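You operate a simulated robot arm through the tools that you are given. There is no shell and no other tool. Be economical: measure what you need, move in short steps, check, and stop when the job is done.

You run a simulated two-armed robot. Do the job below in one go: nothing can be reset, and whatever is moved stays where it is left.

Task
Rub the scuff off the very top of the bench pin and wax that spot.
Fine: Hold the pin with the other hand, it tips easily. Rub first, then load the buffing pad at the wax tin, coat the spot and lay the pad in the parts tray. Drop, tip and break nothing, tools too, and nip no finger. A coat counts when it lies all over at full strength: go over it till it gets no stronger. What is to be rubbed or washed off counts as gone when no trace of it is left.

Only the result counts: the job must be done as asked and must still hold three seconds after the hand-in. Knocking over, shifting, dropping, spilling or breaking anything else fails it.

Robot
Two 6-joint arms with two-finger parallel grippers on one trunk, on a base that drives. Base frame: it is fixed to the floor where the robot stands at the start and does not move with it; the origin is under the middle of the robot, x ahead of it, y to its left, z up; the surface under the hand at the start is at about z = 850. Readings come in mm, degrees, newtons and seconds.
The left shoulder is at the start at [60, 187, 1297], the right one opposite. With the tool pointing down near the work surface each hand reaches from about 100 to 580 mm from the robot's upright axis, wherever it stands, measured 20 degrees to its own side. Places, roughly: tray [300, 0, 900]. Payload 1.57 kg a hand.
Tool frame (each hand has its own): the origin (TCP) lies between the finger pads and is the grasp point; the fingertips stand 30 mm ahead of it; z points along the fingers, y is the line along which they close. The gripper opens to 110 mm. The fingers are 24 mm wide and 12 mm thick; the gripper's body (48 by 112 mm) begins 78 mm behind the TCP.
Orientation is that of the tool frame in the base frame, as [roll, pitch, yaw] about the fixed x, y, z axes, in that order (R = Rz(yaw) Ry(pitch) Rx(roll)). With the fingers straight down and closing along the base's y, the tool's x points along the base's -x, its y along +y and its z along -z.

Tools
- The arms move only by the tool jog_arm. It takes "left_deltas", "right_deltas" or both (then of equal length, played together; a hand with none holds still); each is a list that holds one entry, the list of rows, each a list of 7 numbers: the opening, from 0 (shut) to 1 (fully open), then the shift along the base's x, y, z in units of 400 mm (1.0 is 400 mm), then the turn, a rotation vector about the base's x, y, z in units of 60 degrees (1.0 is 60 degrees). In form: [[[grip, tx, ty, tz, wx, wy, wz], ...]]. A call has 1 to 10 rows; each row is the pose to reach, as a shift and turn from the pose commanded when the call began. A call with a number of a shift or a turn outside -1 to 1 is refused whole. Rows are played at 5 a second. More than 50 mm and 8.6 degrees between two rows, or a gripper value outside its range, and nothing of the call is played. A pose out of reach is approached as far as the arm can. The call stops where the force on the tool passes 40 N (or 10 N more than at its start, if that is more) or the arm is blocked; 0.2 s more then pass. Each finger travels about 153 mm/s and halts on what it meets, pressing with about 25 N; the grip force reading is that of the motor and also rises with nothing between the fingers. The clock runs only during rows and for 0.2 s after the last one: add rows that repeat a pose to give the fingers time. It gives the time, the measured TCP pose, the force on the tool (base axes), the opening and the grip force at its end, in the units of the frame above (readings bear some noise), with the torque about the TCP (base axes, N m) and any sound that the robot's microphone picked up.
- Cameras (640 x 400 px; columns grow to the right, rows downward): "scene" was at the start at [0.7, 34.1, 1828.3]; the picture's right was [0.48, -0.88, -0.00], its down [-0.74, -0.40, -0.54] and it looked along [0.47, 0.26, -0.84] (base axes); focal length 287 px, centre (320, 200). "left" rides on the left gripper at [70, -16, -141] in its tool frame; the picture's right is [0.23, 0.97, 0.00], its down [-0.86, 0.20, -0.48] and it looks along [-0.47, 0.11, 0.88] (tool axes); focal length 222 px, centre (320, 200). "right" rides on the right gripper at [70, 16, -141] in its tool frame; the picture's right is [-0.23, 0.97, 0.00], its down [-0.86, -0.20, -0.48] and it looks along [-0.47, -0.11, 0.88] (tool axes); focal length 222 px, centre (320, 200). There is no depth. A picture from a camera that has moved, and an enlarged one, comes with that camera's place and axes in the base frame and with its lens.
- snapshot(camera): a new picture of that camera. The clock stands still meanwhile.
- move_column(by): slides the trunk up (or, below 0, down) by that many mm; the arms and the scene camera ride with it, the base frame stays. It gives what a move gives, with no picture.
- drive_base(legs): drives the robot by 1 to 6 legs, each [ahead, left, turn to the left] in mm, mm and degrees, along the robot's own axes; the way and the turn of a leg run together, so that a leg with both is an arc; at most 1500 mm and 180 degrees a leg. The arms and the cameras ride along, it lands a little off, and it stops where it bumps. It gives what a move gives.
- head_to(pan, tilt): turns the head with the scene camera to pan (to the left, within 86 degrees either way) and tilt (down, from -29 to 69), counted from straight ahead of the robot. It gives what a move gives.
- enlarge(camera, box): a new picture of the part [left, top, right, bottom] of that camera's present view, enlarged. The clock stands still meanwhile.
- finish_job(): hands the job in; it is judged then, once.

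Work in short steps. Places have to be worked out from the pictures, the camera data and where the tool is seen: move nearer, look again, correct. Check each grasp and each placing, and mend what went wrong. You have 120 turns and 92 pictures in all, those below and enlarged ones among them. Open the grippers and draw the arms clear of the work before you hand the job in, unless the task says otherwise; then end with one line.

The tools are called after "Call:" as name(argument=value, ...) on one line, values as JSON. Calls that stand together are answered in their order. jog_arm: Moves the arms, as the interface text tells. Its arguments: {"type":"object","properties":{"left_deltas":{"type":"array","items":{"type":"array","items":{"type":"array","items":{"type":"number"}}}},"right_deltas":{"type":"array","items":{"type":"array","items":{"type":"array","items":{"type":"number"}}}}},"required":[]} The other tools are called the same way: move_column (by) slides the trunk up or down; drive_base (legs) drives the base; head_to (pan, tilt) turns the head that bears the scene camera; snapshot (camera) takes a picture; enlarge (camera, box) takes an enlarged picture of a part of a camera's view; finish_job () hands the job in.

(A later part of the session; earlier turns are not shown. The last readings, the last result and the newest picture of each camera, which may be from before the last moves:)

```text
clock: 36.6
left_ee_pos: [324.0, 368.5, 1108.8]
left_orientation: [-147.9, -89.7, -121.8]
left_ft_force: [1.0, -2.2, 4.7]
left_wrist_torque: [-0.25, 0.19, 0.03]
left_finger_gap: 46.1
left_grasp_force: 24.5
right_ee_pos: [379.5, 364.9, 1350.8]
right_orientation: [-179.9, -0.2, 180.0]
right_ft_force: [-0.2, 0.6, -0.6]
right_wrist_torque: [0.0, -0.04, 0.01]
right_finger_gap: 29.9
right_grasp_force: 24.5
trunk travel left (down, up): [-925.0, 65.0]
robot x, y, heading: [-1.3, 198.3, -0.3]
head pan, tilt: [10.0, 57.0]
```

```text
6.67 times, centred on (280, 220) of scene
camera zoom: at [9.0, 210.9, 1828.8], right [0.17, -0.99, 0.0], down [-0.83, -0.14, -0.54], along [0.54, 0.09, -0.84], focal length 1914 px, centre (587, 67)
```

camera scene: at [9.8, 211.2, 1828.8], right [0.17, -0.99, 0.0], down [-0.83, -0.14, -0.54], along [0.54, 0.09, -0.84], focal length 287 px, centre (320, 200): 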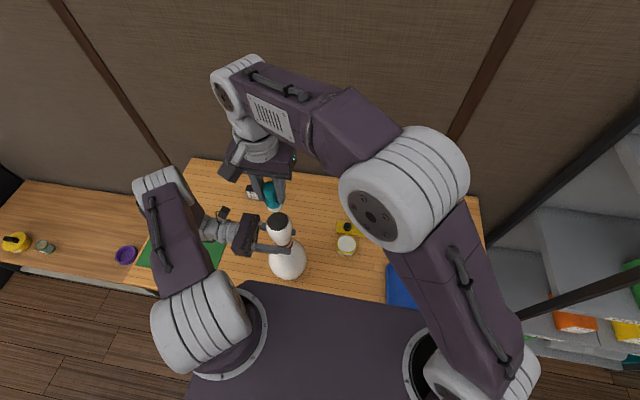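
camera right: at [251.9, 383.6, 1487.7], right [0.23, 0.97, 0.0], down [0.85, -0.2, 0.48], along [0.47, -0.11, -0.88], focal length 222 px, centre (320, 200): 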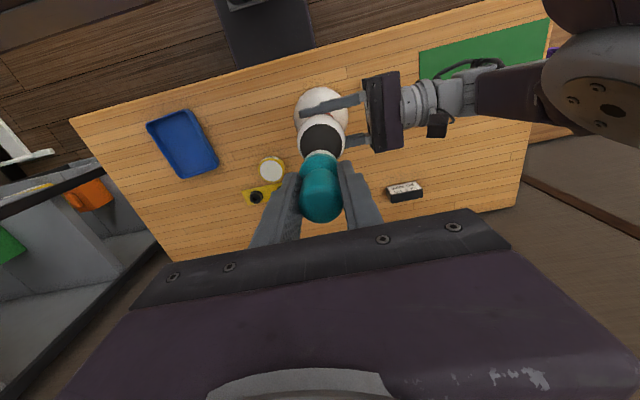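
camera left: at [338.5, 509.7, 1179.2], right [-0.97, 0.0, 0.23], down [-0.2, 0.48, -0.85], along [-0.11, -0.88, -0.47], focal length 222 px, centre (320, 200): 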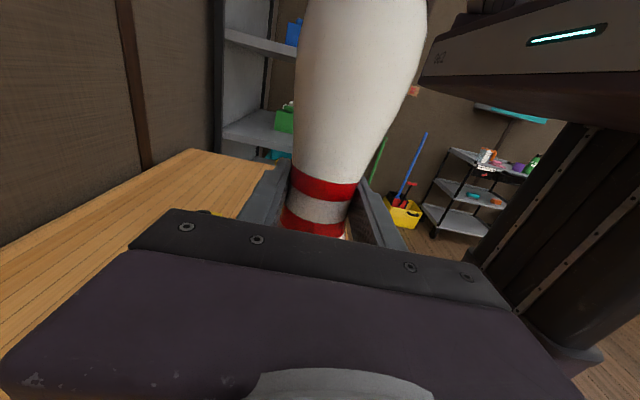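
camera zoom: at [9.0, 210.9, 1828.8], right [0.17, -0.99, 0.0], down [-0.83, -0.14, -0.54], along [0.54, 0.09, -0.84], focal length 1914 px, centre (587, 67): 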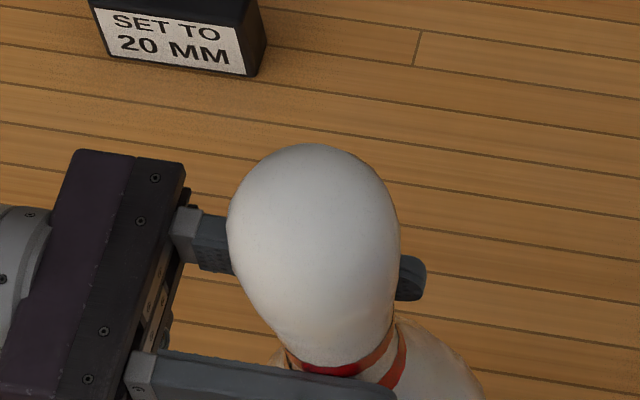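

The top is clean all over. Now the wax: triangulation puts the tin's centre at [448, 194] with its top at z ≈ 876. The left hand keeps holding the pin while I carry the pad over the tin.

Call:
jog_arm(right_deltas=[[[0, 0.04, -0.11, 0, 0, 0, 0], [0, 0.08, -0.22, 0, 0, 0, 0], [0, 0.12, -0.33, 0, 0, 0, 0], [0, 0.17, -0.427, 0, 0, 0, 0], [0, 0.17, -0.427, -0.12, 0, 0, 0], [0, 0.17, -0.427, -0.24, 0, 0, 0], [0, 0.17, -0.427, -0.36, 0, 0, 0], [0, 0.17, -0.427, -0.48, 0, 0, 0], [0, 0.17, -0.427, -0.6, 0, 0, 0], [0, 0.17, -0.427, -0.72, 0, 0, 0]]])

Call:
jog_arm(right_deltas=[[[0, 0, 0, -0.12, 0, 0, 0], [0, 0, 0, -0.23, 0, 0, 0], [0, 0, 0, -0.23, 0, 0, 0]]])

Call:
snapshot(camera="right")

Call:
enlarge(camera="scene", box=[300, 200, 400, 275])

```text
clock: 38.8
left_ee_pos: [323.5, 369.7, 1109.2]
left_orientation: [-160.2, -89.8, -109.7]
left_ft_force: [-1.7, -2.1, 0.6]
left_wrist_torque: [-0.12, 0.59, 0.05]
left_finger_gap: 46.3
left_grasp_force: 25.0
right_ee_pos: [447.7, 196.1, 1065.1]
right_orientation: [-179.7, -0.2, 179.8]
right_ft_force: [-0.9, 0.4, -0.3]
right_wrist_torque: [0.01, 0.01, -0.01]
right_finger_gap: 29.9
right_grasp_force: 25.0
trunk travel left (down, up): [-925.0, 65.0]
robot x, y, heading: [-1.8, 201.3, -0.1]
head pan, tilt: [10.0, 57.0]
```

```text
clock: 39.6
left_ee_pos: [324.2, 370.5, 1109.9]
left_orientation: [-145.7, -89.7, -124.0]
left_ft_force: [0.0, -1.9, -0.6]
left_wrist_torque: [-0.05, 0.54, 0.08]
left_finger_gap: 46.2
left_grasp_force: 25.1
right_ee_pos: [448.5, 196.4, 970.7]
right_orientation: [179.9, -0.2, 179.9]
right_ft_force: [0.5, 0.0, 0.2]
right_wrist_torque: [0.01, -0.04, -0.01]
right_finger_gap: 29.8
right_grasp_force: 24.9
trunk travel left (down, up): [-925.0, 65.0]
robot x, y, heading: [1.6, 196.7, -0.2]
head pan, tilt: [10.0, 57.0]
```

```text
62 pictures are left
camera right: at [379.7, 213.9, 1112.4], right [0.23, 0.97, 0.0], down [0.86, -0.2, 0.48], along [0.46, -0.11, -0.88], focal length 222 px, centre (320, 200)
```

right: 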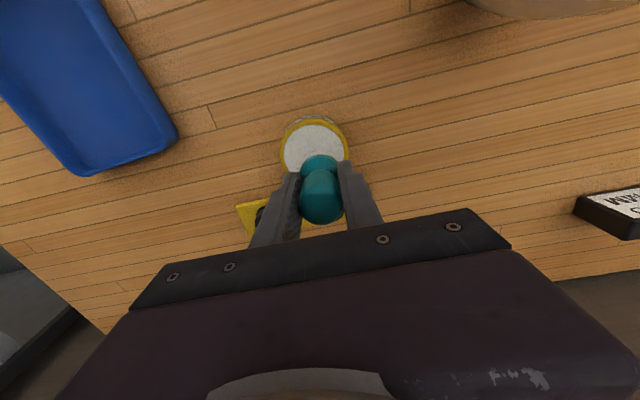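

```text
5.33 times, centred on (350, 238) of scene
camera zoom: at [8.7, 211.2, 1828.7], right [0.17, -0.99, 0.0], down [-0.83, -0.14, -0.54], along [0.54, 0.09, -0.84], focal length 1531 px, centre (160, 0)
```

zoom: 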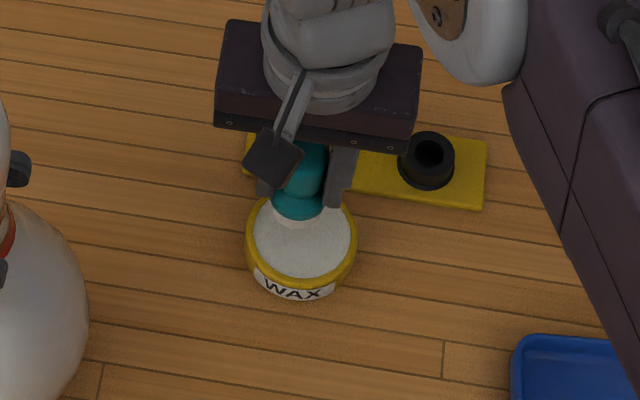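

Pad nearly centred over the tin; I correct by (-4, -4) mm, lower, then creep to contact.

Call:
jog_arm(right_deltas=[[[0, -0.01, -0.01, 0, 0, 0, 0], [0, -0.01, -0.01, -0.04, 0, 0, 0], [0, -0.01, -0.01, -0.06, 0, 0, 0], [0, -0.01, -0.01, -0.07, 0, 0, 0], [0, -0.01, -0.01, -0.075, 0, 0, 0], [0, -0.01, -0.01, -0.079, 0, 0, 0], [0, -0.01, -0.01, -0.079, 0, 0, 0]]])

```text
clock: 41.2
left_ee_pos: [322.7, 369.3, 1109.2]
left_orientation: [-132.2, -89.7, -137.4]
left_ft_force: [2.0, -0.5, -1.0]
left_wrist_torque: [-0.15, -0.3, 0.01]
left_finger_gap: 46.3
left_grasp_force: 24.8
right_ee_pos: [444.1, 191.0, 941.2]
right_orientation: [180.0, -0.1, 179.9]
right_ft_force: [0.0, -0.6, 17.9]
right_wrist_torque: [0.01, -0.27, 0.0]
right_finger_gap: 29.8
right_grasp_force: 24.7
trunk travel left (down, up): [-925.0, 65.0]
robot x, y, heading: [-1.7, 200.1, 0.1]
head pan, tilt: [10.0, 57.0]
```

Contact with the wax at 18 N. I hold the press briefly (no dragging, so the tin does not shift), then lift and inspect.

Call:
jog_arm(right_deltas=[[[0, 0, 0, 0, 0, 0, 0], [0, 0, 0, 0, 0, 0, 0], [0, 0, 0, 0, 0, 0, 0], [0, 0, 0, 0, 0, 0, 0], [0, 0, 0, 0.05, 0, 0, 0], [0, 0, 0, 0.15, 0, 0, 0], [0, 0, 0, 0.25, 0, 0, 0]]])

Call:
enlarge(camera="scene", box=[300, 180, 400, 255])

Call:
snapshot(camera="left")

```text
clock: 42.8
left_ee_pos: [324.3, 369.2, 1107.8]
left_orientation: [-140.0, -89.7, -129.7]
left_ft_force: [2.3, -1.5, 1.5]
left_wrist_torque: [-0.27, -0.1, 0.01]
left_finger_gap: 46.1
left_grasp_force: 25.3
right_ee_pos: [442.5, 187.7, 1040.3]
right_orientation: [-179.9, -0.3, 179.9]
right_ft_force: [0.4, -0.3, 0.6]
right_wrist_torque: [0.0, 0.0, 0.03]
right_finger_gap: 29.6
right_grasp_force: 24.9
trunk travel left (down, up): [-925.0, 65.0]
robot x, y, heading: [0.5, 199.9, -0.2]
head pan, tilt: [10.0, 57.0]
```

```text
5.33 times, centred on (350, 218) of scene
camera zoom: at [8.5, 210.8, 1828.7], right [0.17, -0.99, 0.0], down [-0.83, -0.14, -0.54], along [0.54, 0.09, -0.84], focal length 1531 px, centre (160, 107)
```

zoom: 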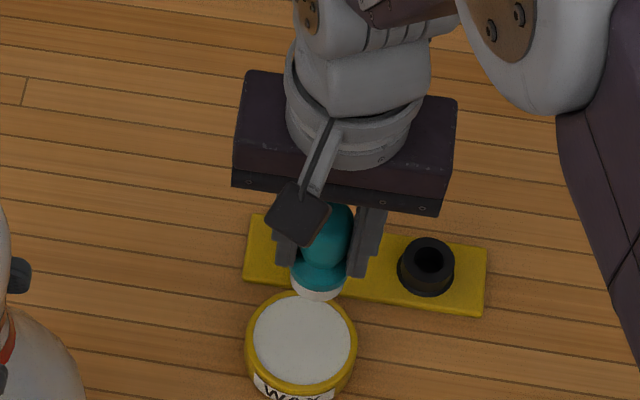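

```text
59 pictures are left
camera left: at [338.6, 509.7, 1179.4], right [-0.97, -0.01, 0.22], down [-0.2, 0.48, -0.85], along [-0.1, -0.88, -0.47], focal length 222 px, centre (320, 200)
```

left: 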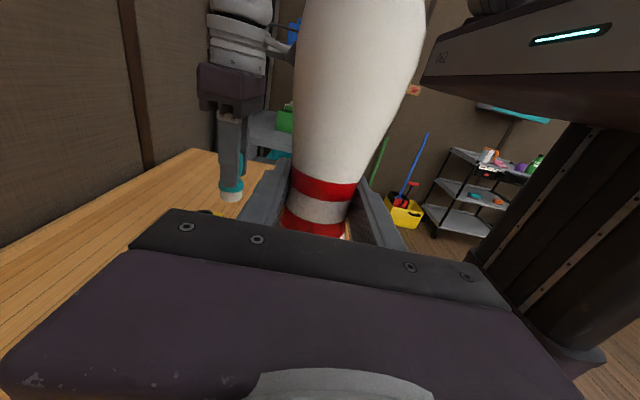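

The tin hasn't moved. The load can't be judged from here, so I carry the pad back above the pin and coat.

Call:
jog_arm(right_deltas=[[[0, 0, 0, 0.12, 0, 0, 0], [0, 0, 0, 0.24, 0, 0, 0], [0, 0, 0, 0.36, 0, 0, 0], [0, 0, 0, 0.48, 0, 0, 0], [0, 0, 0, 0.6, 0, 0, 0], [0, 0, 0, 0.71, 0, 0, 0], [0, -0.07, 0.1, 0.75, 0, 0, 0], [0, -0.14, 0.2, 0.75, 0, 0, 0], [0, -0.21, 0.3, 0.75, 0, 0, 0], [0, -0.27, 0.39, 0.75, 0, 0, 0]]])

Call:
jog_arm(right_deltas=[[[0, -0.035, 0.05, 0, 0, 0, 0], [0, -0.035, 0.05, -0.06, 0, 0, 0], [0, -0.035, 0.05, -0.11, 0, 0, 0], [0, -0.035, 0.05, -0.115, 0, 0, 0], [0, -0.035, 0.05, -0.115, 0, 0, 0]]])

```text
refused: row 7 steps farther than a row can; nothing moved
```

```text
clock: 44.0
left_ee_pos: [323.1, 368.0, 1109.2]
left_orientation: [-147.2, -89.8, -122.5]
left_ft_force: [0.2, -0.9, 3.6]
left_wrist_torque: [0.2, 0.43, 0.0]
left_finger_gap: 45.9
left_grasp_force: 25.3
right_ee_pos: [428.5, 210.2, 992.8]
right_orientation: [179.9, -0.3, 179.8]
right_ft_force: [0.7, 0.1, -0.3]
right_wrist_torque: [0.0, 0.02, -0.01]
right_finger_gap: 29.7
right_grasp_force: 25.3
trunk travel left (down, up): [-925.0, 65.0]
robot x, y, heading: [3.6, 195.4, -0.1]
head pan, tilt: [10.0, 57.0]
```

The first call was refused and the second ran alone, but the pad stayed well clear of the tin. From here I raise straight up first.

Call:
jog_arm(right_deltas=[[[0, 0, 0, 0.12, 0, 0, 0], [0, 0, 0, 0.24, 0, 0, 0], [0, 0, 0, 0.36, 0, 0, 0], [0, 0, 0, 0.48, 0, 0, 0], [0, 0, 0, 0.6, 0, 0, 0], [0, 0, 0, 0.72, 0, 0, 0], [0, 0, 0, 0.84, 0, 0, 0], [0, 0, 0, 0.89, 0, 0, 0]]])

```text
clock: 45.8
left_ee_pos: [322.7, 368.3, 1108.3]
left_orientation: [-149.0, -89.8, -120.6]
left_ft_force: [-0.8, -0.8, 2.4]
left_wrist_torque: [-0.01, 0.6, 0.06]
left_finger_gap: 46.0
left_grasp_force: 24.6
right_ee_pos: [428.5, 209.9, 1348.6]
right_orientation: [-179.9, -0.2, 180.0]
right_ft_force: [0.6, 0.7, -0.7]
right_wrist_torque: [0.05, 0.02, 0.01]
right_finger_gap: 29.8
right_grasp_force: 24.9
trunk travel left (down, up): [-925.0, 65.0]
robot x, y, heading: [4.1, 196.7, -0.2]
head pan, tilt: [10.0, 57.0]
```

Raised. Now over the pin and down to just above contact.

Call:
jog_arm(right_deltas=[[[0, -0.06, 0.09, 0, 0, 0, 0], [0, -0.12, 0.18, 0, 0, 0, 0], [0, -0.18, 0.27, 0, 0, 0, 0], [0, -0.24, 0.36, 0, 0, 0, 0], [0, -0.266, 0.392, 0, 0, 0, 0], [0, -0.266, 0.392, -0.06, 0, 0, 0], [0, -0.266, 0.392, -0.12, 0, 0, 0], [0, -0.266, 0.392, -0.13, 0, 0, 0], [0, -0.266, 0.392, -0.13, 0, 0, 0]]])

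```text
clock: 47.8
left_ee_pos: [322.6, 369.0, 1109.0]
left_orientation: [-144.6, -89.8, -125.3]
left_ft_force: [-0.4, -0.8, 1.2]
left_wrist_torque: [0.08, 0.62, 0.06]
left_finger_gap: 46.3
left_grasp_force: 25.2
right_ee_pos: [322.6, 366.3, 1296.8]
right_orientation: [-180.0, -0.2, 179.9]
right_ft_force: [-1.0, -0.4, -0.4]
right_wrist_torque: [-0.04, 0.01, 0.0]
right_finger_gap: 29.9
right_grasp_force: 24.7
trunk travel left (down, up): [-925.0, 65.0]
robot x, y, heading: [0.3, 196.3, -0.4]
head pan, tilt: [10.0, 57.0]
```

Now I lower about 5.5 mm to light contact and do a gentle circle.

Call:
jog_arm(right_deltas=[[[0, 0, 0, -0.009, 0, 0, 0], [0, 0, 0, -0.013, 0, 0, 0], [0, 0.02, 0, -0.013, 0, 0, 0], [0, 0.014, 0.014, -0.013, 0, 0, 0], [0, 0, 0.02, -0.013, 0, 0, 0], [0, -0.014, 0.014, -0.013, 0, 0, 0], [0, -0.02, 0, -0.013, 0, 0, 0], [0, -0.014, -0.014, -0.013, 0, 0, 0], [0, 0, -0.02, -0.013, 0, 0, 0], [0, 0, 0, -0.013, 0, 0, 0]]])

```text
clock: 50.0
left_ee_pos: [322.7, 370.7, 1108.8]
left_orientation: [-138.8, -89.8, -130.9]
left_ft_force: [-0.7, -1.0, 0.5]
left_wrist_torque: [-0.21, 0.53, 0.08]
left_finger_gap: 46.0
left_grasp_force: 25.3
right_ee_pos: [323.1, 367.0, 1293.3]
right_orientation: [-180.0, -0.2, 179.9]
right_ft_force: [-0.1, -1.0, 3.0]
right_wrist_torque: [-0.04, -0.04, 0.03]
right_finger_gap: 29.6
right_grasp_force: 24.8
trunk travel left (down, up): [-925.0, 65.0]
robot x, y, heading: [-0.2, 196.9, -0.4]
head pan, tilt: [10.0, 57.0]
```

Only 3 N, light. I press 1 mm more, repeat the circle, and then lift off to look.

Call:
jog_arm(right_deltas=[[[0, 0, 0, -0.0025, 0, 0, 0], [0, 0.02, 0, -0.0025, 0, 0, 0], [0, 0.014, 0.014, -0.0025, 0, 0, 0], [0, 0, 0.02, -0.0025, 0, 0, 0], [0, -0.014, 0.014, -0.0025, 0, 0, 0], [0, -0.02, 0, -0.0025, 0, 0, 0], [0, -0.014, -0.014, -0.0025, 0, 0, 0], [0, 0, -0.02, -0.0025, 0, 0, 0], [0, 0.014, -0.014, -0.0025, 0, 0, 0], [0, 0, 0, -0.0025, 0, 0, 0]]])

Call:
jog_arm(right_deltas=[[[0, 0, 0, 0.05, 0, 0, 0], [0, 0.03, 0, 0.14, 0, 0, 0], [0, 0.1, 0, 0.14, 0, 0, 0], [0, 0.15, 0, 0.14, 0, 0, 0]]])

Call:
enlarge(camera="scene", box=[240, 190, 320, 250])

Call:
enlarge(camera="right", box=[260, 40, 380, 120])

```text
clock: 52.2
left_ee_pos: [322.2, 368.7, 1109.0]
left_orientation: [-120.7, -89.6, -149.1]
left_ft_force: [-2.5, 4.7, -0.1]
left_wrist_torque: [-0.26, -0.85, -0.11]
left_finger_gap: 46.3
left_grasp_force: 24.5
right_ee_pos: [322.1, 365.6, 1291.3]
right_orientation: [179.9, -0.1, 179.9]
right_ft_force: [4.9, -5.0, 22.6]
right_wrist_torque: [-0.25, -0.45, -0.02]
right_finger_gap: 29.7
right_grasp_force: 24.5
trunk travel left (down, up): [-925.0, 65.0]
robot x, y, heading: [1.5, 200.2, -0.1]
head pan, tilt: [10.0, 57.0]
```

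```text
clock: 53.2
left_ee_pos: [324.0, 368.9, 1109.3]
left_orientation: [-149.6, -89.8, -120.1]
left_ft_force: [0.5, -0.9, 3.0]
left_wrist_torque: [-0.21, 0.34, -0.08]
left_finger_gap: 46.2
left_grasp_force: 25.2
right_ee_pos: [381.9, 367.3, 1347.6]
right_orientation: [-179.9, -0.2, 179.9]
right_ft_force: [-0.3, -0.3, -1.0]
right_wrist_torque: [0.03, -0.02, -0.02]
right_finger_gap: 29.7
right_grasp_force: 25.5
trunk travel left (down, up): [-925.0, 65.0]
robot x, y, heading: [-0.0, 197.7, -0.1]
head pan, tilt: [10.0, 57.0]
```

```text
6.67 times, centred on (280, 220) of scene
camera zoom: at [8.9, 210.8, 1828.8], right [0.17, -0.99, 0.0], down [-0.83, -0.14, -0.54], along [0.54, 0.09, -0.84], focal length 1914 px, centre (587, 67)
```

zoom: 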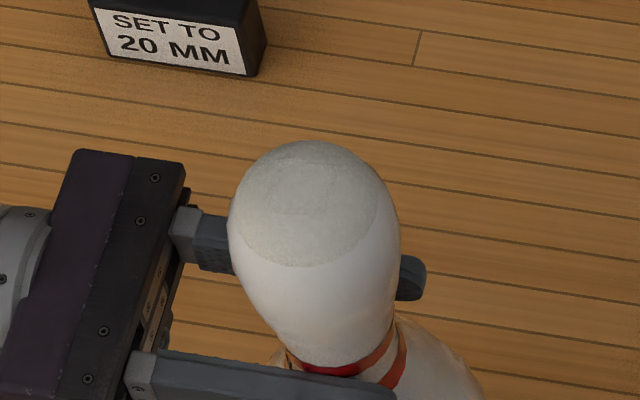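

```text
5.00 times, centred on (320, 80) of right
camera zoom: at [313.5, 383.7, 1488.0], right [0.23, 0.97, 0.0], down [0.86, -0.2, 0.48], along [0.46, -0.11, -0.88], focal length 1111 px, centre (320, 800)
```

zoom: 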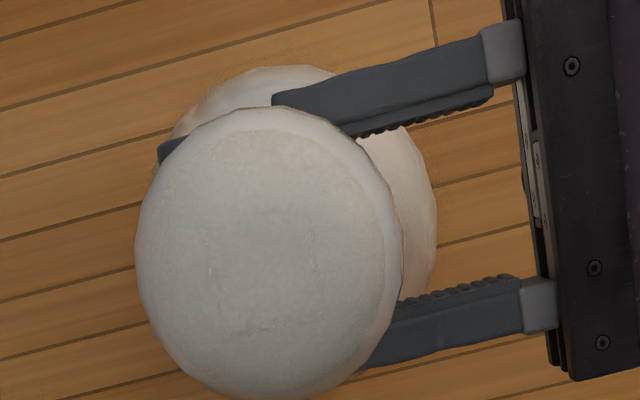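

A coat now shows across the cap. It must reach full strength, so I go over it again with wider strokes, then compare.

Call:
jog_arm(right_deltas=[[[0, -0.1, 0, 0, 0, 0, 0], [0, -0.15, 0, -0.05, 0, 0, 0], [0, -0.15, 0, -0.13, 0, 0, 0], [0, -0.15, 0, -0.139, 0, 0, 0], [0, -0.12, 0.0, -0.139, 0, 0, 0], [0, -0.13, 0.02, -0.139, 0, 0, 0], [0, -0.15, 0.03, -0.139, 0, 0, 0], [0, -0.17, 0.02, -0.139, 0, 0, 0], [0, -0.18, 0, -0.139, 0, 0, 0], [0, -0.17, -0.02, -0.139, 0, 0, 0]]])

Call:
jog_arm(right_deltas=[[[0, 0.02, -0.01, 0, 0, 0, 0], [0, 0.04, 0, 0, 0, 0, 0], [0, 0.05, 0.02, 0, 0, 0, 0], [0, 0.03, 0.03, 0, 0, 0, 0], [0, 0.01, 0.03, 0, 0, 0, 0], [0, 0, 0.02, 0, 0, 0, 0], [0, 0.02, 0.02, 0, 0, 0, 0]]])

```text
clock: 55.4
left_ee_pos: [323.7, 368.7, 1109.2]
left_orientation: [-159.0, -89.7, -110.8]
left_ft_force: [4.6, -3.5, 0.6]
left_wrist_torque: [0.16, 0.86, 0.01]
left_finger_gap: 45.8
left_grasp_force: 24.8
right_ee_pos: [314.6, 358.6, 1291.5]
right_orientation: [179.9, -0.4, 179.9]
right_ft_force: [-1.9, 2.4, 10.9]
right_wrist_torque: [0.25, -0.02, 0.11]
right_finger_gap: 29.4
right_grasp_force: 24.3
trunk travel left (down, up): [-925.0, 65.0]
robot x, y, heading: [1.7, 201.2, -0.3]
head pan, tilt: [10.0, 57.0]
```

```text
clock: 57.0
left_ee_pos: [323.9, 369.3, 1107.9]
left_orientation: [-157.6, -89.7, -111.9]
left_ft_force: [9.1, -2.6, 0.0]
left_wrist_torque: [-0.41, 0.98, 0.15]
left_finger_gap: 46.2
left_grasp_force: 24.7
right_ee_pos: [321.3, 365.5, 1292.0]
right_orientation: [180.0, -0.4, 179.8]
right_ft_force: [-7.6, 1.2, 18.7]
right_wrist_torque: [0.09, 0.34, 0.04]
right_finger_gap: 29.8
right_grasp_force: 25.5
trunk travel left (down, up): [-925.0, 65.0]
robot x, y, heading: [1.1, 199.8, -0.2]
head pan, tilt: [10.0, 57.0]
```

Rubbing forces are fine (10–19 N). I lift off and compare the coat.

Call:
jog_arm(right_deltas=[[[0, 0, 0, 0.05, 0, 0, 0], [0, 0.03, 0, 0.14, 0, 0, 0], [0, 0.1, 0, 0.14, 0, 0, 0], [0, 0.15, 0, 0.14, 0, 0, 0]]])

Call:
enlarge(camera="scene", box=[240, 190, 320, 250])

Call:
enlarge(camera="right", box=[260, 40, 380, 120])

```text
clock: 58.0
left_ee_pos: [324.5, 369.4, 1110.1]
left_orientation: [-149.5, -89.8, -120.3]
left_ft_force: [-0.1, -0.4, 2.3]
left_wrist_torque: [0.03, 0.55, -0.06]
left_finger_gap: 45.9
left_grasp_force: 24.7
right_ee_pos: [382.3, 367.3, 1348.3]
right_orientation: [-179.9, -0.2, 179.9]
right_ft_force: [-0.1, 0.1, -0.5]
right_wrist_torque: [-0.02, 0.0, 0.02]
right_finger_gap: 30.0
right_grasp_force: 25.7
trunk travel left (down, up): [-925.0, 65.0]
robot x, y, heading: [-1.0, 199.7, -0.3]
head pan, tilt: [10.0, 57.0]
```

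```text
6.67 times, centred on (280, 220) of scene
camera zoom: at [8.9, 211.1, 1828.8], right [0.17, -0.99, 0.0], down [-0.83, -0.14, -0.54], along [0.54, 0.09, -0.84], focal length 1914 px, centre (587, 67)
```

zoom: 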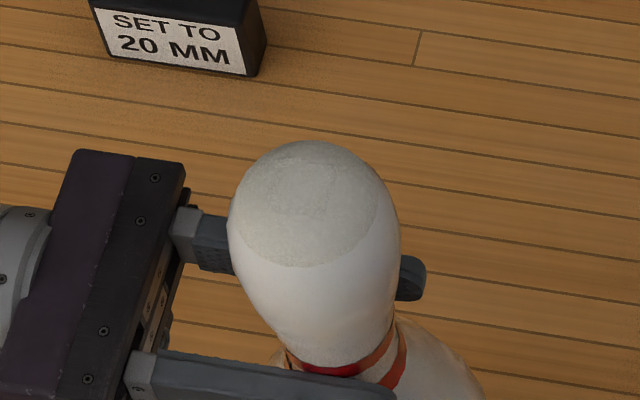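

```text
5.00 times, centred on (320, 80) of right
camera zoom: at [313.7, 384.3, 1488.7], right [0.23, 0.97, 0.0], down [0.86, -0.2, 0.48], along [0.46, -0.11, -0.88], focal length 1111 px, centre (320, 800)
```

zoom: 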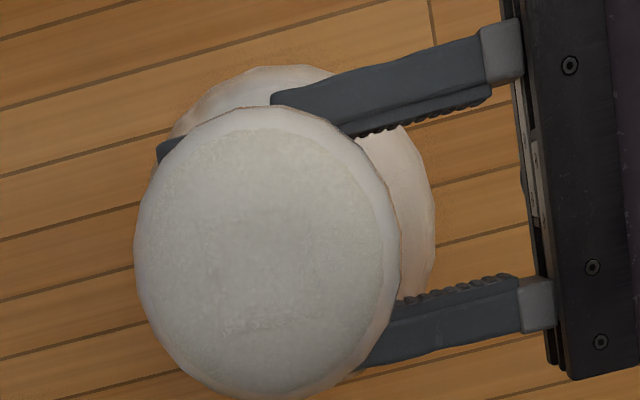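

I zoom in closer to judge evenness.

Call:
enlarge(camera="right", box=[280, 56, 345, 122])

Call:
enlarge(camera="scene", box=[264, 204, 296, 228])

```text
6.06 times, centred on (312, 89) of right
camera zoom: at [313.7, 384.3, 1488.7], right [0.23, 0.97, 0.0], down [0.86, -0.2, 0.48], along [0.46, -0.11, -0.88], focal length 1346 px, centre (366, 873)
```

zoom: 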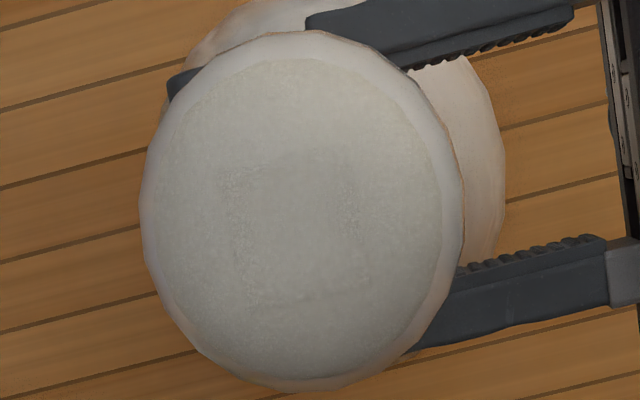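

```text
16.00 times, centred on (280, 216) of scene
camera zoom: at [8.9, 211.1, 1828.8], right [0.17, -0.99, 0.0], down [-0.83, -0.14, -0.54], along [0.54, 0.09, -0.84], focal length 4593 px, centre (960, -56)
```

zoom: 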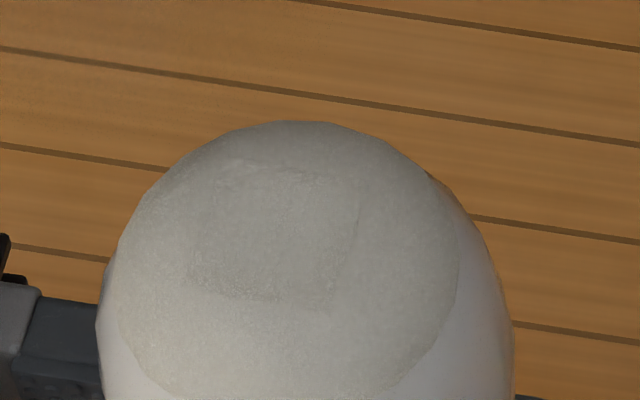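

The coat covers the whole cap but the middle shows faint texture. I make several more passes and compare strength.

Call:
jog_arm(right_deltas=[[[0, -0.1, 0, 0, 0, 0, 0], [0, -0.15, 0, -0.05, 0, 0, 0], [0, -0.15, 0, -0.13, 0, 0, 0], [0, -0.15, 0, -0.14, 0, 0, 0], [0, -0.13, 0.0, -0.14, 0, 0, 0], [0, -0.14, 0.015, -0.14, 0, 0, 0], [0, -0.15, 0.02, -0.14, 0, 0, 0], [0, -0.165, 0.015, -0.14, 0, 0, 0], [0, -0.17, 0, -0.14, 0, 0, 0], [0, -0.15, 0, -0.14, 0, 0, 0]]])

Call:
jog_arm(right_deltas=[[[0, 0.03, 0, 0, 0, 0, 0], [0, 0.02, 0.02, 0, 0, 0, 0], [0, 0, 0.03, 0, 0, 0, 0], [0, -0.02, 0.02, 0, 0, 0, 0], [0, -0.03, 0, 0, 0, 0, 0], [0, -0.02, -0.02, 0, 0, 0, 0], [0, 0, -0.03, 0, 0, 0, 0], [0, 0.02, -0.02, 0, 0, 0, 0], [0, 0.03, 0, 0, 0, 0, 0], [0, 0, 0, 0, 0, 0, 0]]])

Call:
jog_arm(right_deltas=[[[0, 0, 0, 0.05, 0, 0, 0], [0, 0.03, 0, 0.14, 0, 0, 0], [0, 0.1, 0, 0.14, 0, 0, 0], [0, 0.15, 0, 0.14, 0, 0, 0]]])

Call:
enlarge(camera="right", box=[280, 56, 345, 122])

Call:
enlarge(camera="scene", box=[264, 204, 296, 228])

```text
clock: 60.2
left_ee_pos: [324.3, 368.2, 1108.1]
left_orientation: [-158.2, -89.8, -111.4]
left_ft_force: [5.4, -2.5, -0.1]
left_wrist_torque: [-0.23, 0.94, 0.16]
left_finger_gap: 46.1
left_grasp_force: 24.9
right_ee_pos: [321.6, 367.1, 1291.7]
right_orientation: [-179.8, -0.3, 179.9]
right_ft_force: [-5.0, -0.5, 15.2]
right_wrist_torque: [-0.01, 0.23, -0.01]
right_finger_gap: 29.7
right_grasp_force: 24.8
trunk travel left (down, up): [-925.0, 65.0]
robot x, y, heading: [1.0, 200.2, -0.1]
head pan, tilt: [10.0, 57.0]
```

```text
clock: 62.4
left_ee_pos: [324.1, 368.6, 1109.3]
left_orientation: [-132.9, -89.7, -136.9]
left_ft_force: [0.8, -0.3, 3.1]
left_wrist_torque: [-0.09, 0.18, 0.0]
left_finger_gap: 46.3
left_grasp_force: 25.1
right_ee_pos: [322.0, 366.4, 1292.5]
right_orientation: [-179.9, -0.2, 179.8]
right_ft_force: [0.7, 0.2, 2.2]
right_wrist_torque: [-0.01, -0.08, -0.03]
right_finger_gap: 29.8
right_grasp_force: 25.2
trunk travel left (down, up): [-925.0, 65.0]
robot x, y, heading: [0.6, 199.7, -0.2]
head pan, tilt: [10.0, 57.0]
```

```text
clock: 63.4
left_ee_pos: [323.9, 368.1, 1109.7]
left_orientation: [-147.6, -89.8, -122.1]
left_ft_force: [-0.5, -1.3, 4.4]
left_wrist_torque: [0.02, 0.7, -0.04]
left_finger_gap: 45.9
left_grasp_force: 24.9
right_ee_pos: [384.4, 364.8, 1348.0]
right_orientation: [-179.9, -0.2, 179.9]
right_ft_force: [1.0, 0.2, -1.1]
right_wrist_torque: [0.02, -0.01, 0.0]
right_finger_gap: 30.0
right_grasp_force: 25.5
trunk travel left (down, up): [-925.0, 65.0]
robot x, y, heading: [1.0, 198.2, -0.2]
head pan, tilt: [10.0, 57.0]
```

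```text
6.06 times, centred on (312, 89) of right
camera zoom: at [313.9, 382.5, 1488.2], right [0.23, 0.97, 0.0], down [0.86, -0.2, 0.48], along [0.46, -0.11, -0.88], focal length 1346 px, centre (366, 873)
```

zoom: 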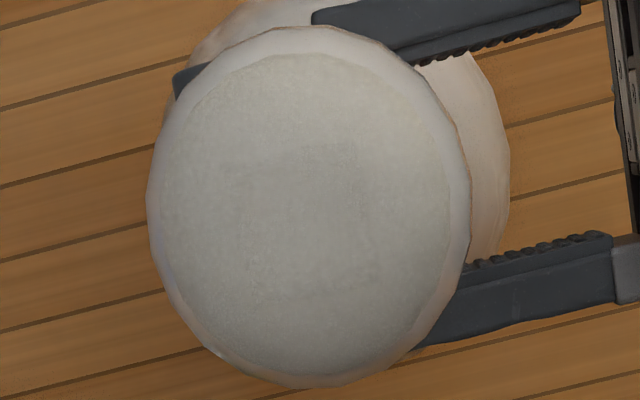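

```text
16.00 times, centred on (280, 216) of scene
camera zoom: at [8.6, 210.9, 1828.8], right [0.17, -0.99, 0.0], down [-0.83, -0.14, -0.54], along [0.54, 0.09, -0.84], focal length 4593 px, centre (960, -56)
```

zoom: 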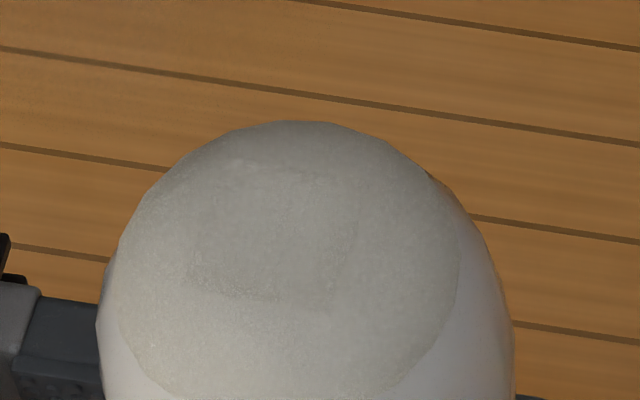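

The coat is evening out and may still be getting stronger. I go over it again more thoroughly.

Call:
jog_arm(right_deltas=[[[0, -0.1, 0, 0, 0, 0, 0], [0, -0.15, 0, -0.05, 0, 0, 0], [0, -0.15, 0, -0.13, 0, 0, 0], [0, -0.15, 0, -0.141, 0, 0, 0], [0, -0.13, 0.0, -0.141, 0, 0, 0], [0, -0.14, 0.015, -0.141, 0, 0, 0], [0, -0.15, 0.02, -0.141, 0, 0, 0], [0, -0.165, 0.015, -0.141, 0, 0, 0], [0, -0.17, 0, -0.141, 0, 0, 0], [0, -0.15, 0, -0.141, 0, 0, 0]]])

Call:
jog_arm(right_deltas=[[[0, 0.03, 0, 0, 0, 0, 0], [0, 0.02, 0.02, 0, 0, 0, 0], [0, 0, 0.03, 0, 0, 0, 0], [0, -0.02, 0.02, 0, 0, 0, 0], [0, -0.03, 0, 0, 0, 0, 0], [0, -0.02, -0.02, 0, 0, 0, 0], [0, 0, -0.03, 0, 0, 0, 0], [0, 0.02, -0.02, 0, 0, 0, 0], [0, 0.03, 0, 0, 0, 0, 0], [0, 0, 0, 0, 0, 0, 0]]])

Call:
jog_arm(right_deltas=[[[0, 0.015, 0, 0, 0, 0, 0], [0, -0.015, 0.01, 0, 0, 0, 0], [0, 0.015, 0.01, 0, 0, 0, 0], [0, -0.015, -0.01, 0, 0, 0, 0], [0, 0.015, -0.01, 0, 0, 0, 0], [0, 0, 0, 0, 0, 0, 0], [0, 0, 0, 0.05, 0, 0, 0], [0, 0.03, 0, 0.14, 0, 0, 0], [0, 0.1, 0, 0.14, 0, 0, 0], [0, 0.15, 0, 0.14, 0, 0, 0]]])

Call:
enlarge(camera="right", box=[280, 56, 345, 122])

Call:
enlarge(camera="scene", box=[264, 204, 296, 228])

```text
clock: 65.6
left_ee_pos: [322.4, 368.8, 1108.7]
left_orientation: [-153.9, -89.6, -115.8]
left_ft_force: [8.5, -2.0, -0.5]
left_wrist_torque: [-0.29, 0.9, 0.18]
left_finger_gap: 46.3
left_grasp_force: 25.2
right_ee_pos: [321.7, 367.4, 1290.9]
right_orientation: [-179.9, -0.3, 180.0]
right_ft_force: [-6.8, 1.2, 19.8]
right_wrist_torque: [0.04, 0.33, -0.01]
right_finger_gap: 30.0
right_grasp_force: 24.9
trunk travel left (down, up): [-925.0, 65.0]
robot x, y, heading: [0.1, 199.9, -0.2]
head pan, tilt: [10.0, 57.0]
```

```text
clock: 67.8
left_ee_pos: [322.8, 368.2, 1109.4]
left_orientation: [-125.0, -89.6, -144.8]
left_ft_force: [-2.4, 1.6, 0.8]
left_wrist_torque: [0.49, -0.72, -0.08]
left_finger_gap: 46.2
left_grasp_force: 24.5
right_ee_pos: [321.5, 366.5, 1290.9]
right_orientation: [179.9, 0.0, 179.9]
right_ft_force: [5.2, 0.3, 15.7]
right_wrist_torque: [0.06, -0.43, -0.01]
right_finger_gap: 29.9
right_grasp_force: 24.8
trunk travel left (down, up): [-925.0, 65.0]
robot x, y, heading: [0.2, 198.7, -0.2]
head pan, tilt: [10.0, 57.0]
```

```text
clock: 70.0
left_ee_pos: [324.2, 367.8, 1108.7]
left_orientation: [-149.7, -89.9, -120.0]
left_ft_force: [-1.0, -0.9, 5.0]
left_wrist_torque: [0.03, 0.78, -0.09]
left_finger_gap: 46.3
left_grasp_force: 25.1
right_ee_pos: [383.0, 367.4, 1347.2]
right_orientation: [-179.9, -0.1, 179.9]
right_ft_force: [0.4, -0.8, -1.0]
right_wrist_torque: [-0.01, 0.02, 0.0]
right_finger_gap: 29.7
right_grasp_force: 25.2
trunk travel left (down, up): [-925.0, 65.0]
robot x, y, heading: [-4.6, 201.4, -0.3]
head pan, tilt: [10.0, 57.0]
```

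```text
6.06 times, centred on (312, 89) of right
camera zoom: at [313.6, 383.0, 1488.8], right [0.23, 0.97, 0.0], down [0.86, -0.2, 0.48], along [0.46, -0.11, -0.88], focal length 1346 px, centre (366, 873)
```

zoom: 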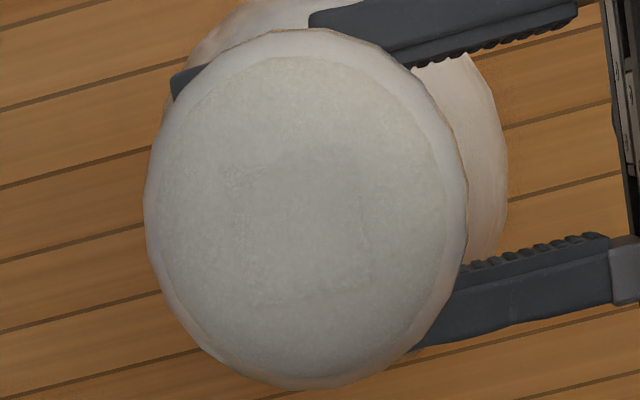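

```text
16.00 times, centred on (280, 216) of scene
camera zoom: at [8.5, 210.6, 1828.9], right [0.17, -0.99, 0.0], down [-0.83, -0.14, -0.54], along [0.54, 0.09, -0.84], focal length 4593 px, centre (960, -56)
```

zoom: 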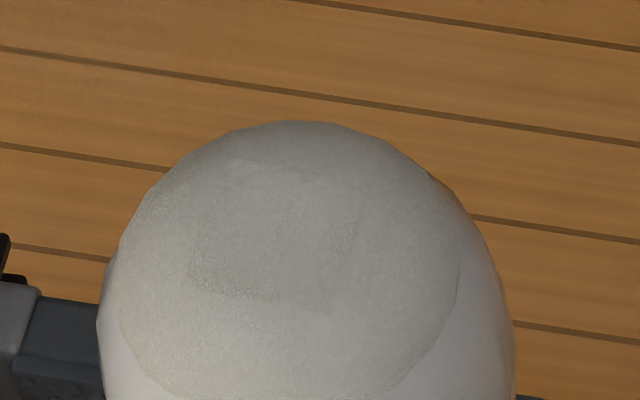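

No real change any more, which suggests saturation, but the pad could also be spent. I reload at the tin once and go over it again to be certain.

Call:
jog_arm(right_deltas=[[[0, 0.04, -0.11, 0, 0, 0, 0], [0, 0.08, -0.22, 0, 0, 0, 0], [0, 0.12, -0.33, 0, 0, 0, 0], [0, 0.1525, -0.44, 0, 0, 0, 0], [0, 0.1525, -0.44, -0.12, 0, 0, 0], [0, 0.1525, -0.44, -0.24, 0, 0, 0], [0, 0.1525, -0.44, -0.36, 0, 0, 0], [0, 0.1525, -0.44, -0.48, 0, 0, 0], [0, 0.1525, -0.44, -0.6, 0, 0, 0], [0, 0.1525, -0.44, -0.72, 0, 0, 0]]])

```text
clock: 72.2
left_ee_pos: [323.5, 368.9, 1109.7]
left_orientation: [-144.3, -89.8, -125.4]
left_ft_force: [-1.2, -2.0, 6.5]
left_wrist_torque: [0.1, 0.57, -0.15]
left_finger_gap: 46.2
left_grasp_force: 25.0
right_ee_pos: [442.7, 189.3, 1060.2]
right_orientation: [-180.0, -0.3, 180.0]
right_ft_force: [-0.2, -0.3, 0.2]
right_wrist_torque: [0.0, 0.03, 0.02]
right_finger_gap: 29.8
right_grasp_force: 25.5
trunk travel left (down, up): [-925.0, 65.0]
robot x, y, heading: [0.0, 199.0, -0.0]
head pan, tilt: [10.0, 57.0]
```

Over the tin at [443, 190]. I lower to just above it and then creep to contact.

Call:
jog_arm(right_deltas=[[[0, 0.002, 0.002, -0.1, 0, 0, 0], [0, 0.002, 0.002, -0.2, 0, 0, 0], [0, 0.002, 0.002, -0.27, 0, 0, 0], [0, 0.002, 0.002, -0.288, 0, 0, 0], [0, 0.002, 0.002, -0.293, 0, 0, 0], [0, 0.002, 0.002, -0.298, 0, 0, 0], [0, 0.002, 0.002, -0.301, 0, 0, 0], [0, 0.002, 0.002, -0.301, 0, 0, 0], [0, 0.002, 0.002, -0.301, 0, 0, 0]]])

```text
clock: 74.2
left_ee_pos: [322.1, 368.2, 1108.7]
left_orientation: [-139.0, -89.6, -130.8]
left_ft_force: [-0.5, 0.4, -0.2]
left_wrist_torque: [0.05, 0.38, -0.11]
left_finger_gap: 46.2
left_grasp_force: 24.8
right_ee_pos: [444.1, 191.1, 941.0]
right_orientation: [180.0, 0.1, 179.9]
right_ft_force: [0.1, -6.7, 38.7]
right_wrist_torque: [-0.31, -0.35, -0.01]
right_finger_gap: 30.0
right_grasp_force: 25.0
trunk travel left (down, up): [-925.0, 65.0]
robot x, y, heading: [0.2, 199.1, -0.0]
head pan, tilt: [10.0, 57.0]
```

Firmly loaded. I lift straight up to z ≈ 1340.

Call:
jog_arm(right_deltas=[[[0, 0, 0, 0.03, 0, 0, 0], [0, 0, 0, 0.14, 0, 0, 0], [0, 0, 0, 0.26, 0, 0, 0], [0, 0, 0, 0.38, 0, 0, 0], [0, 0, 0, 0.5, 0, 0, 0], [0, 0, 0, 0.62, 0, 0, 0], [0, 0, 0, 0.74, 0, 0, 0], [0, 0, 0, 0.86, 0, 0, 0], [0, 0, 0, 0.97, 0, 0, 0], [0, 0, 0, 1.0, 0, 0, 0]]])

Call:
enlarge(camera="scene", box=[300, 180, 400, 255])

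```text
clock: 76.4
left_ee_pos: [322.2, 368.4, 1109.2]
left_orientation: [-135.2, -89.7, -134.6]
left_ft_force: [-4.3, -1.8, 4.8]
left_wrist_torque: [-0.03, 0.77, 0.06]
left_finger_gap: 46.2
left_grasp_force: 24.8
right_ee_pos: [441.2, 189.6, 1338.0]
right_orientation: [-179.9, -0.1, 180.0]
right_ft_force: [0.2, 0.0, -0.8]
right_wrist_torque: [0.02, 0.02, 0.02]
right_finger_gap: 30.0
right_grasp_force: 24.5
trunk travel left (down, up): [-925.0, 65.0]
robot x, y, heading: [-2.9, 194.8, 0.2]
head pan, tilt: [10.0, 57.0]
```

```text
5.33 times, centred on (350, 218) of scene
camera zoom: at [7.3, 211.0, 1828.8], right [0.17, -0.99, 0.0], down [-0.83, -0.14, -0.55], along [0.54, 0.09, -0.84], focal length 1531 px, centre (160, 107)
```

zoom: 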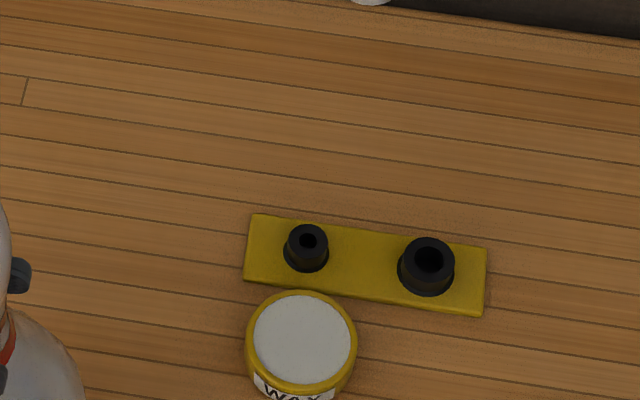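

The tin is undisturbed. Back over the pin and down to just above it.

Call:
jog_arm(right_deltas=[[[0, -0.06, 0.09, 0.01, 0, 0, 0], [0, -0.12, 0.18, 0.01, 0, 0, 0], [0, -0.18, 0.27, 0.01, 0, 0, 0], [0, -0.24, 0.36, 0.01, 0, 0, 0], [0, -0.3, 0.4425, 0.01, 0, 0, 0], [0, -0.3, 0.4425, -0.05, 0, 0, 0], [0, -0.3, 0.4425, -0.1, 0, 0, 0], [0, -0.3, 0.4425, -0.107, 0, 0, 0], [0, -0.3, 0.4425, -0.107, 0, 0, 0]]])

```text
clock: 78.4
left_ee_pos: [322.6, 369.7, 1108.5]
left_orientation: [-136.0, -89.7, -133.8]
left_ft_force: [-3.1, -1.0, 6.4]
left_wrist_torque: [0.16, 0.62, 0.02]
left_finger_gap: 46.2
left_grasp_force: 25.0
right_ee_pos: [324.4, 368.8, 1295.7]
right_orientation: [-179.9, -0.2, 180.0]
right_ft_force: [-0.3, 0.8, 0.0]
right_wrist_torque: [0.02, 0.04, -0.01]
right_finger_gap: 30.0
right_grasp_force: 24.8
trunk travel left (down, up): [-925.0, 65.0]
robot x, y, heading: [-0.2, 198.4, -0.1]
head pan, tilt: [10.0, 57.0]
```

Now contact (about 5 mm lower) with a circle, then a second round, then off and look.

Call:
jog_arm(right_deltas=[[[0, -0.005, -0.003, -0.008, 0, 0, 0], [0, -0.005, -0.003, -0.0125, 0, 0, 0], [0, 0.02, 0, -0.0125, 0, 0, 0], [0, 0.014, 0.014, -0.0125, 0, 0, 0], [0, 0, 0.025, -0.0125, 0, 0, 0], [0, -0.014, 0.014, -0.0125, 0, 0, 0], [0, -0.025, 0, -0.0125, 0, 0, 0], [0, -0.014, -0.014, -0.0125, 0, 0, 0], [0, 0, -0.025, -0.0125, 0, 0, 0], [0, -0.005, -0.003, -0.0125, 0, 0, 0]]])

Call:
jog_arm(right_deltas=[[[0, 0.03, 0, 0, 0, 0, 0], [0, 0.02, 0.02, 0, 0, 0, 0], [0, 0, 0.03, 0, 0, 0, 0], [0, -0.02, 0.02, 0, 0, 0, 0], [0, -0.03, 0, 0, 0, 0, 0], [0, -0.02, -0.02, 0, 0, 0, 0], [0, 0, -0.03, 0, 0, 0, 0], [0, 0.02, -0.02, 0, 0, 0, 0], [0, 0.03, 0, 0, 0, 0, 0], [0, 0, 0, 0, 0, 0, 0]]])

Call:
jog_arm(right_deltas=[[[0, 0.015, 0, 0, 0, 0, 0], [0, -0.015, 0.01, 0, 0, 0, 0], [0, 0.015, 0.01, 0, 0, 0, 0], [0, -0.015, -0.01, 0, 0, 0, 0], [0, 0.015, -0.01, 0, 0, 0, 0], [0, 0, 0, 0, 0, 0, 0], [0, 0, 0, 0.05, 0, 0, 0], [0, 0.03, 0, 0.14, 0, 0, 0], [0, 0.1, 0, 0.14, 0, 0, 0], [0, 0.15, 0, 0.14, 0, 0, 0]]])

Call:
enlarge(camera="right", box=[280, 56, 345, 122])

Call:
enlarge(camera="scene", box=[264, 204, 296, 228])

```text
clock: 80.6
left_ee_pos: [321.9, 368.6, 1109.4]
left_orientation: [-135.7, -89.5, -134.1]
left_ft_force: [-0.2, 13.0, 0.6]
left_wrist_torque: [0.05, 0.28, 0.26]
left_finger_gap: 46.4
left_grasp_force: 25.2
right_ee_pos: [322.3, 367.6, 1290.8]
right_orientation: [-179.8, 0.0, 179.9]
right_ft_force: [-0.7, -11.7, 35.2]
right_wrist_torque: [-0.6, -0.1, -0.05]
right_finger_gap: 29.5
right_grasp_force: 24.7
trunk travel left (down, up): [-925.0, 65.0]
robot x, y, heading: [-1.2, 198.1, -0.3]
head pan, tilt: [10.0, 57.0]
```

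```text
clock: 82.8
left_ee_pos: [322.4, 368.7, 1109.1]
left_orientation: [-126.9, -89.7, -142.9]
left_ft_force: [-5.6, 0.8, 4.6]
left_wrist_torque: [0.35, 0.41, -0.17]
left_finger_gap: 46.3
left_grasp_force: 25.0
right_ee_pos: [320.2, 366.0, 1290.8]
right_orientation: [-180.0, 0.0, 179.9]
right_ft_force: [4.1, 0.9, 11.1]
right_wrist_torque: [0.03, -0.33, 0.02]
right_finger_gap: 30.0
right_grasp_force: 25.5
trunk travel left (down, up): [-925.0, 65.0]
robot x, y, heading: [3.9, 194.5, -0.2]
head pan, tilt: [10.0, 57.0]
```

```text
clock: 85.0
left_ee_pos: [322.3, 369.5, 1109.0]
left_orientation: [-132.0, -89.8, -137.7]
left_ft_force: [-3.2, -1.3, 8.8]
left_wrist_torque: [-0.08, 0.49, -0.1]
left_finger_gap: 46.1
left_grasp_force: 25.2
right_ee_pos: [382.0, 366.6, 1347.9]
right_orientation: [-179.9, -0.1, 179.9]
right_ft_force: [0.1, -0.3, -0.8]
right_wrist_torque: [0.04, 0.01, 0.02]
right_finger_gap: 30.2
right_grasp_force: 24.7
trunk travel left (down, up): [-925.0, 65.0]
robot x, y, heading: [2.5, 195.0, -0.1]
head pan, tilt: [10.0, 57.0]
```

```text
6.06 times, centred on (312, 89) of right
camera zoom: at [312.6, 383.2, 1488.5], right [0.23, 0.97, 0.0], down [0.86, -0.2, 0.48], along [0.46, -0.11, -0.88], focal length 1346 px, centre (366, 873)
```

zoom: 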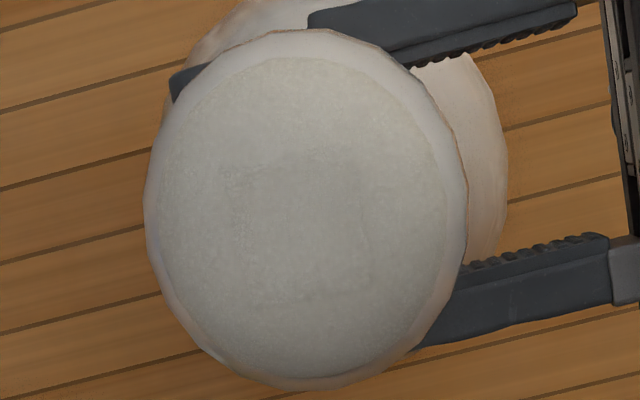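

```text
16.00 times, centred on (280, 216) of scene
camera zoom: at [7.2, 210.8, 1828.8], right [0.17, -0.99, 0.0], down [-0.83, -0.14, -0.55], along [0.54, 0.09, -0.84], focal length 4593 px, centre (960, -56)
```

zoom: 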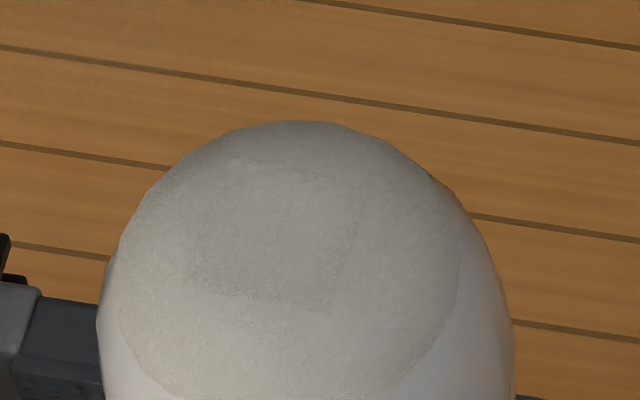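

No further change after reloading: the coat is saturated. Now the pad goes to the tray (about [338, -24]); I move there at height and look.

Call:
jog_arm(right_deltas=[[[0, 0, -0.11, 0, 0, 0, 0], [0, 0, -0.22, 0, 0, 0, 0], [0, -0.02, -0.33, 0, 0, 0, 0], [0, -0.04, -0.44, 0, 0, 0, 0], [0, -0.06, -0.55, 0, 0, 0, 0], [0, -0.08, -0.66, 0, 0, 0, 0], [0, -0.1, -0.77, 0, 0, 0, 0], [0, -0.11, -0.88, 0, 0, 0, 0], [0, -0.11, -0.97, 0, 0, 0, 0]]])

Call:
jog_arm(right_deltas=[[[0, 0, 0, -0.12, 0, 0, 0], [0, 0, 0, -0.24, 0, 0, 0], [0, 0, 0, -0.36, 0, 0, 0], [0, 0, 0, -0.48, 0, 0, 0], [0, 0, 0, -0.6, 0, 0, 0], [0, 0, 0, -0.72, 0, 0, 0]]])

Call:
snapshot(camera="right")

Call:
snapshot(camera="scene")

```text
clock: 87.0
left_ee_pos: [322.3, 367.1, 1108.9]
left_orientation: [-138.3, -89.8, -131.4]
left_ft_force: [-4.3, -0.3, 6.9]
left_wrist_torque: [-0.11, 0.58, 0.09]
left_finger_gap: 46.0
left_grasp_force: 25.2
right_ee_pos: [337.6, -21.0, 1348.0]
right_orientation: [180.0, -0.2, 179.9]
right_ft_force: [0.2, 0.1, -0.4]
right_wrist_torque: [0.01, 0.0, 0.04]
right_finger_gap: 29.9
right_grasp_force: 25.0
trunk travel left (down, up): [-925.0, 65.0]
robot x, y, heading: [0.5, 203.1, -0.1]
head pan, tilt: [10.0, 57.0]
```

```text
clock: 88.4
left_ee_pos: [324.2, 368.7, 1109.3]
left_orientation: [-143.5, -89.8, -126.3]
left_ft_force: [-5.0, -0.3, 6.6]
left_wrist_torque: [-0.19, 0.73, -0.05]
left_finger_gap: 46.5
left_grasp_force: 25.1
right_ee_pos: [338.2, -20.9, 1059.7]
right_orientation: [180.0, -0.2, 179.8]
right_ft_force: [0.5, 0.0, -0.9]
right_wrist_torque: [-0.05, 0.01, -0.02]
right_finger_gap: 29.7
right_grasp_force: 24.9
trunk travel left (down, up): [-925.0, 65.0]
robot x, y, heading: [-2.7, 201.3, -0.2]
head pan, tilt: [10.0, 57.0]
```

```text
45 pictures are left
camera right: at [268.0, -3.8, 1200.9], right [0.23, 0.97, 0.0], down [0.86, -0.2, 0.48], along [0.46, -0.11, -0.88], focal length 222 px, centre (320, 200)
```

right: 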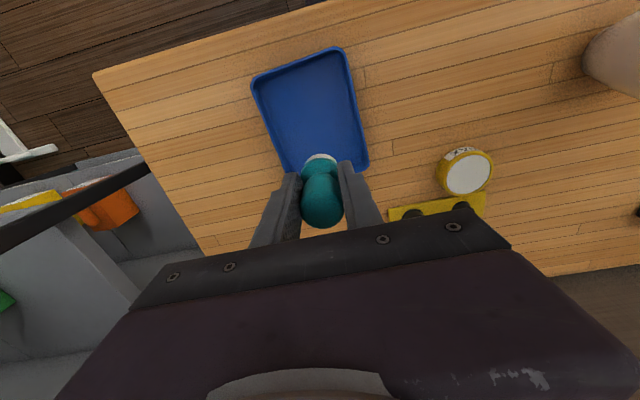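

```text
44 pictures are left
camera scene: at [8.0, 210.5, 1828.9], right [0.17, -0.99, 0.0], down [-0.83, -0.14, -0.55], along [0.54, 0.09, -0.84], focal length 287 px, centre (320, 200)
```

scene: 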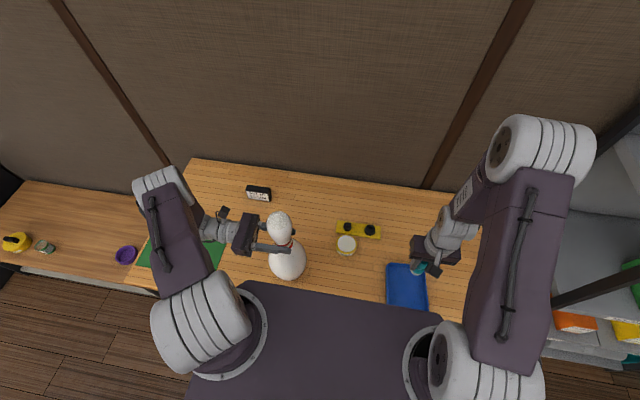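

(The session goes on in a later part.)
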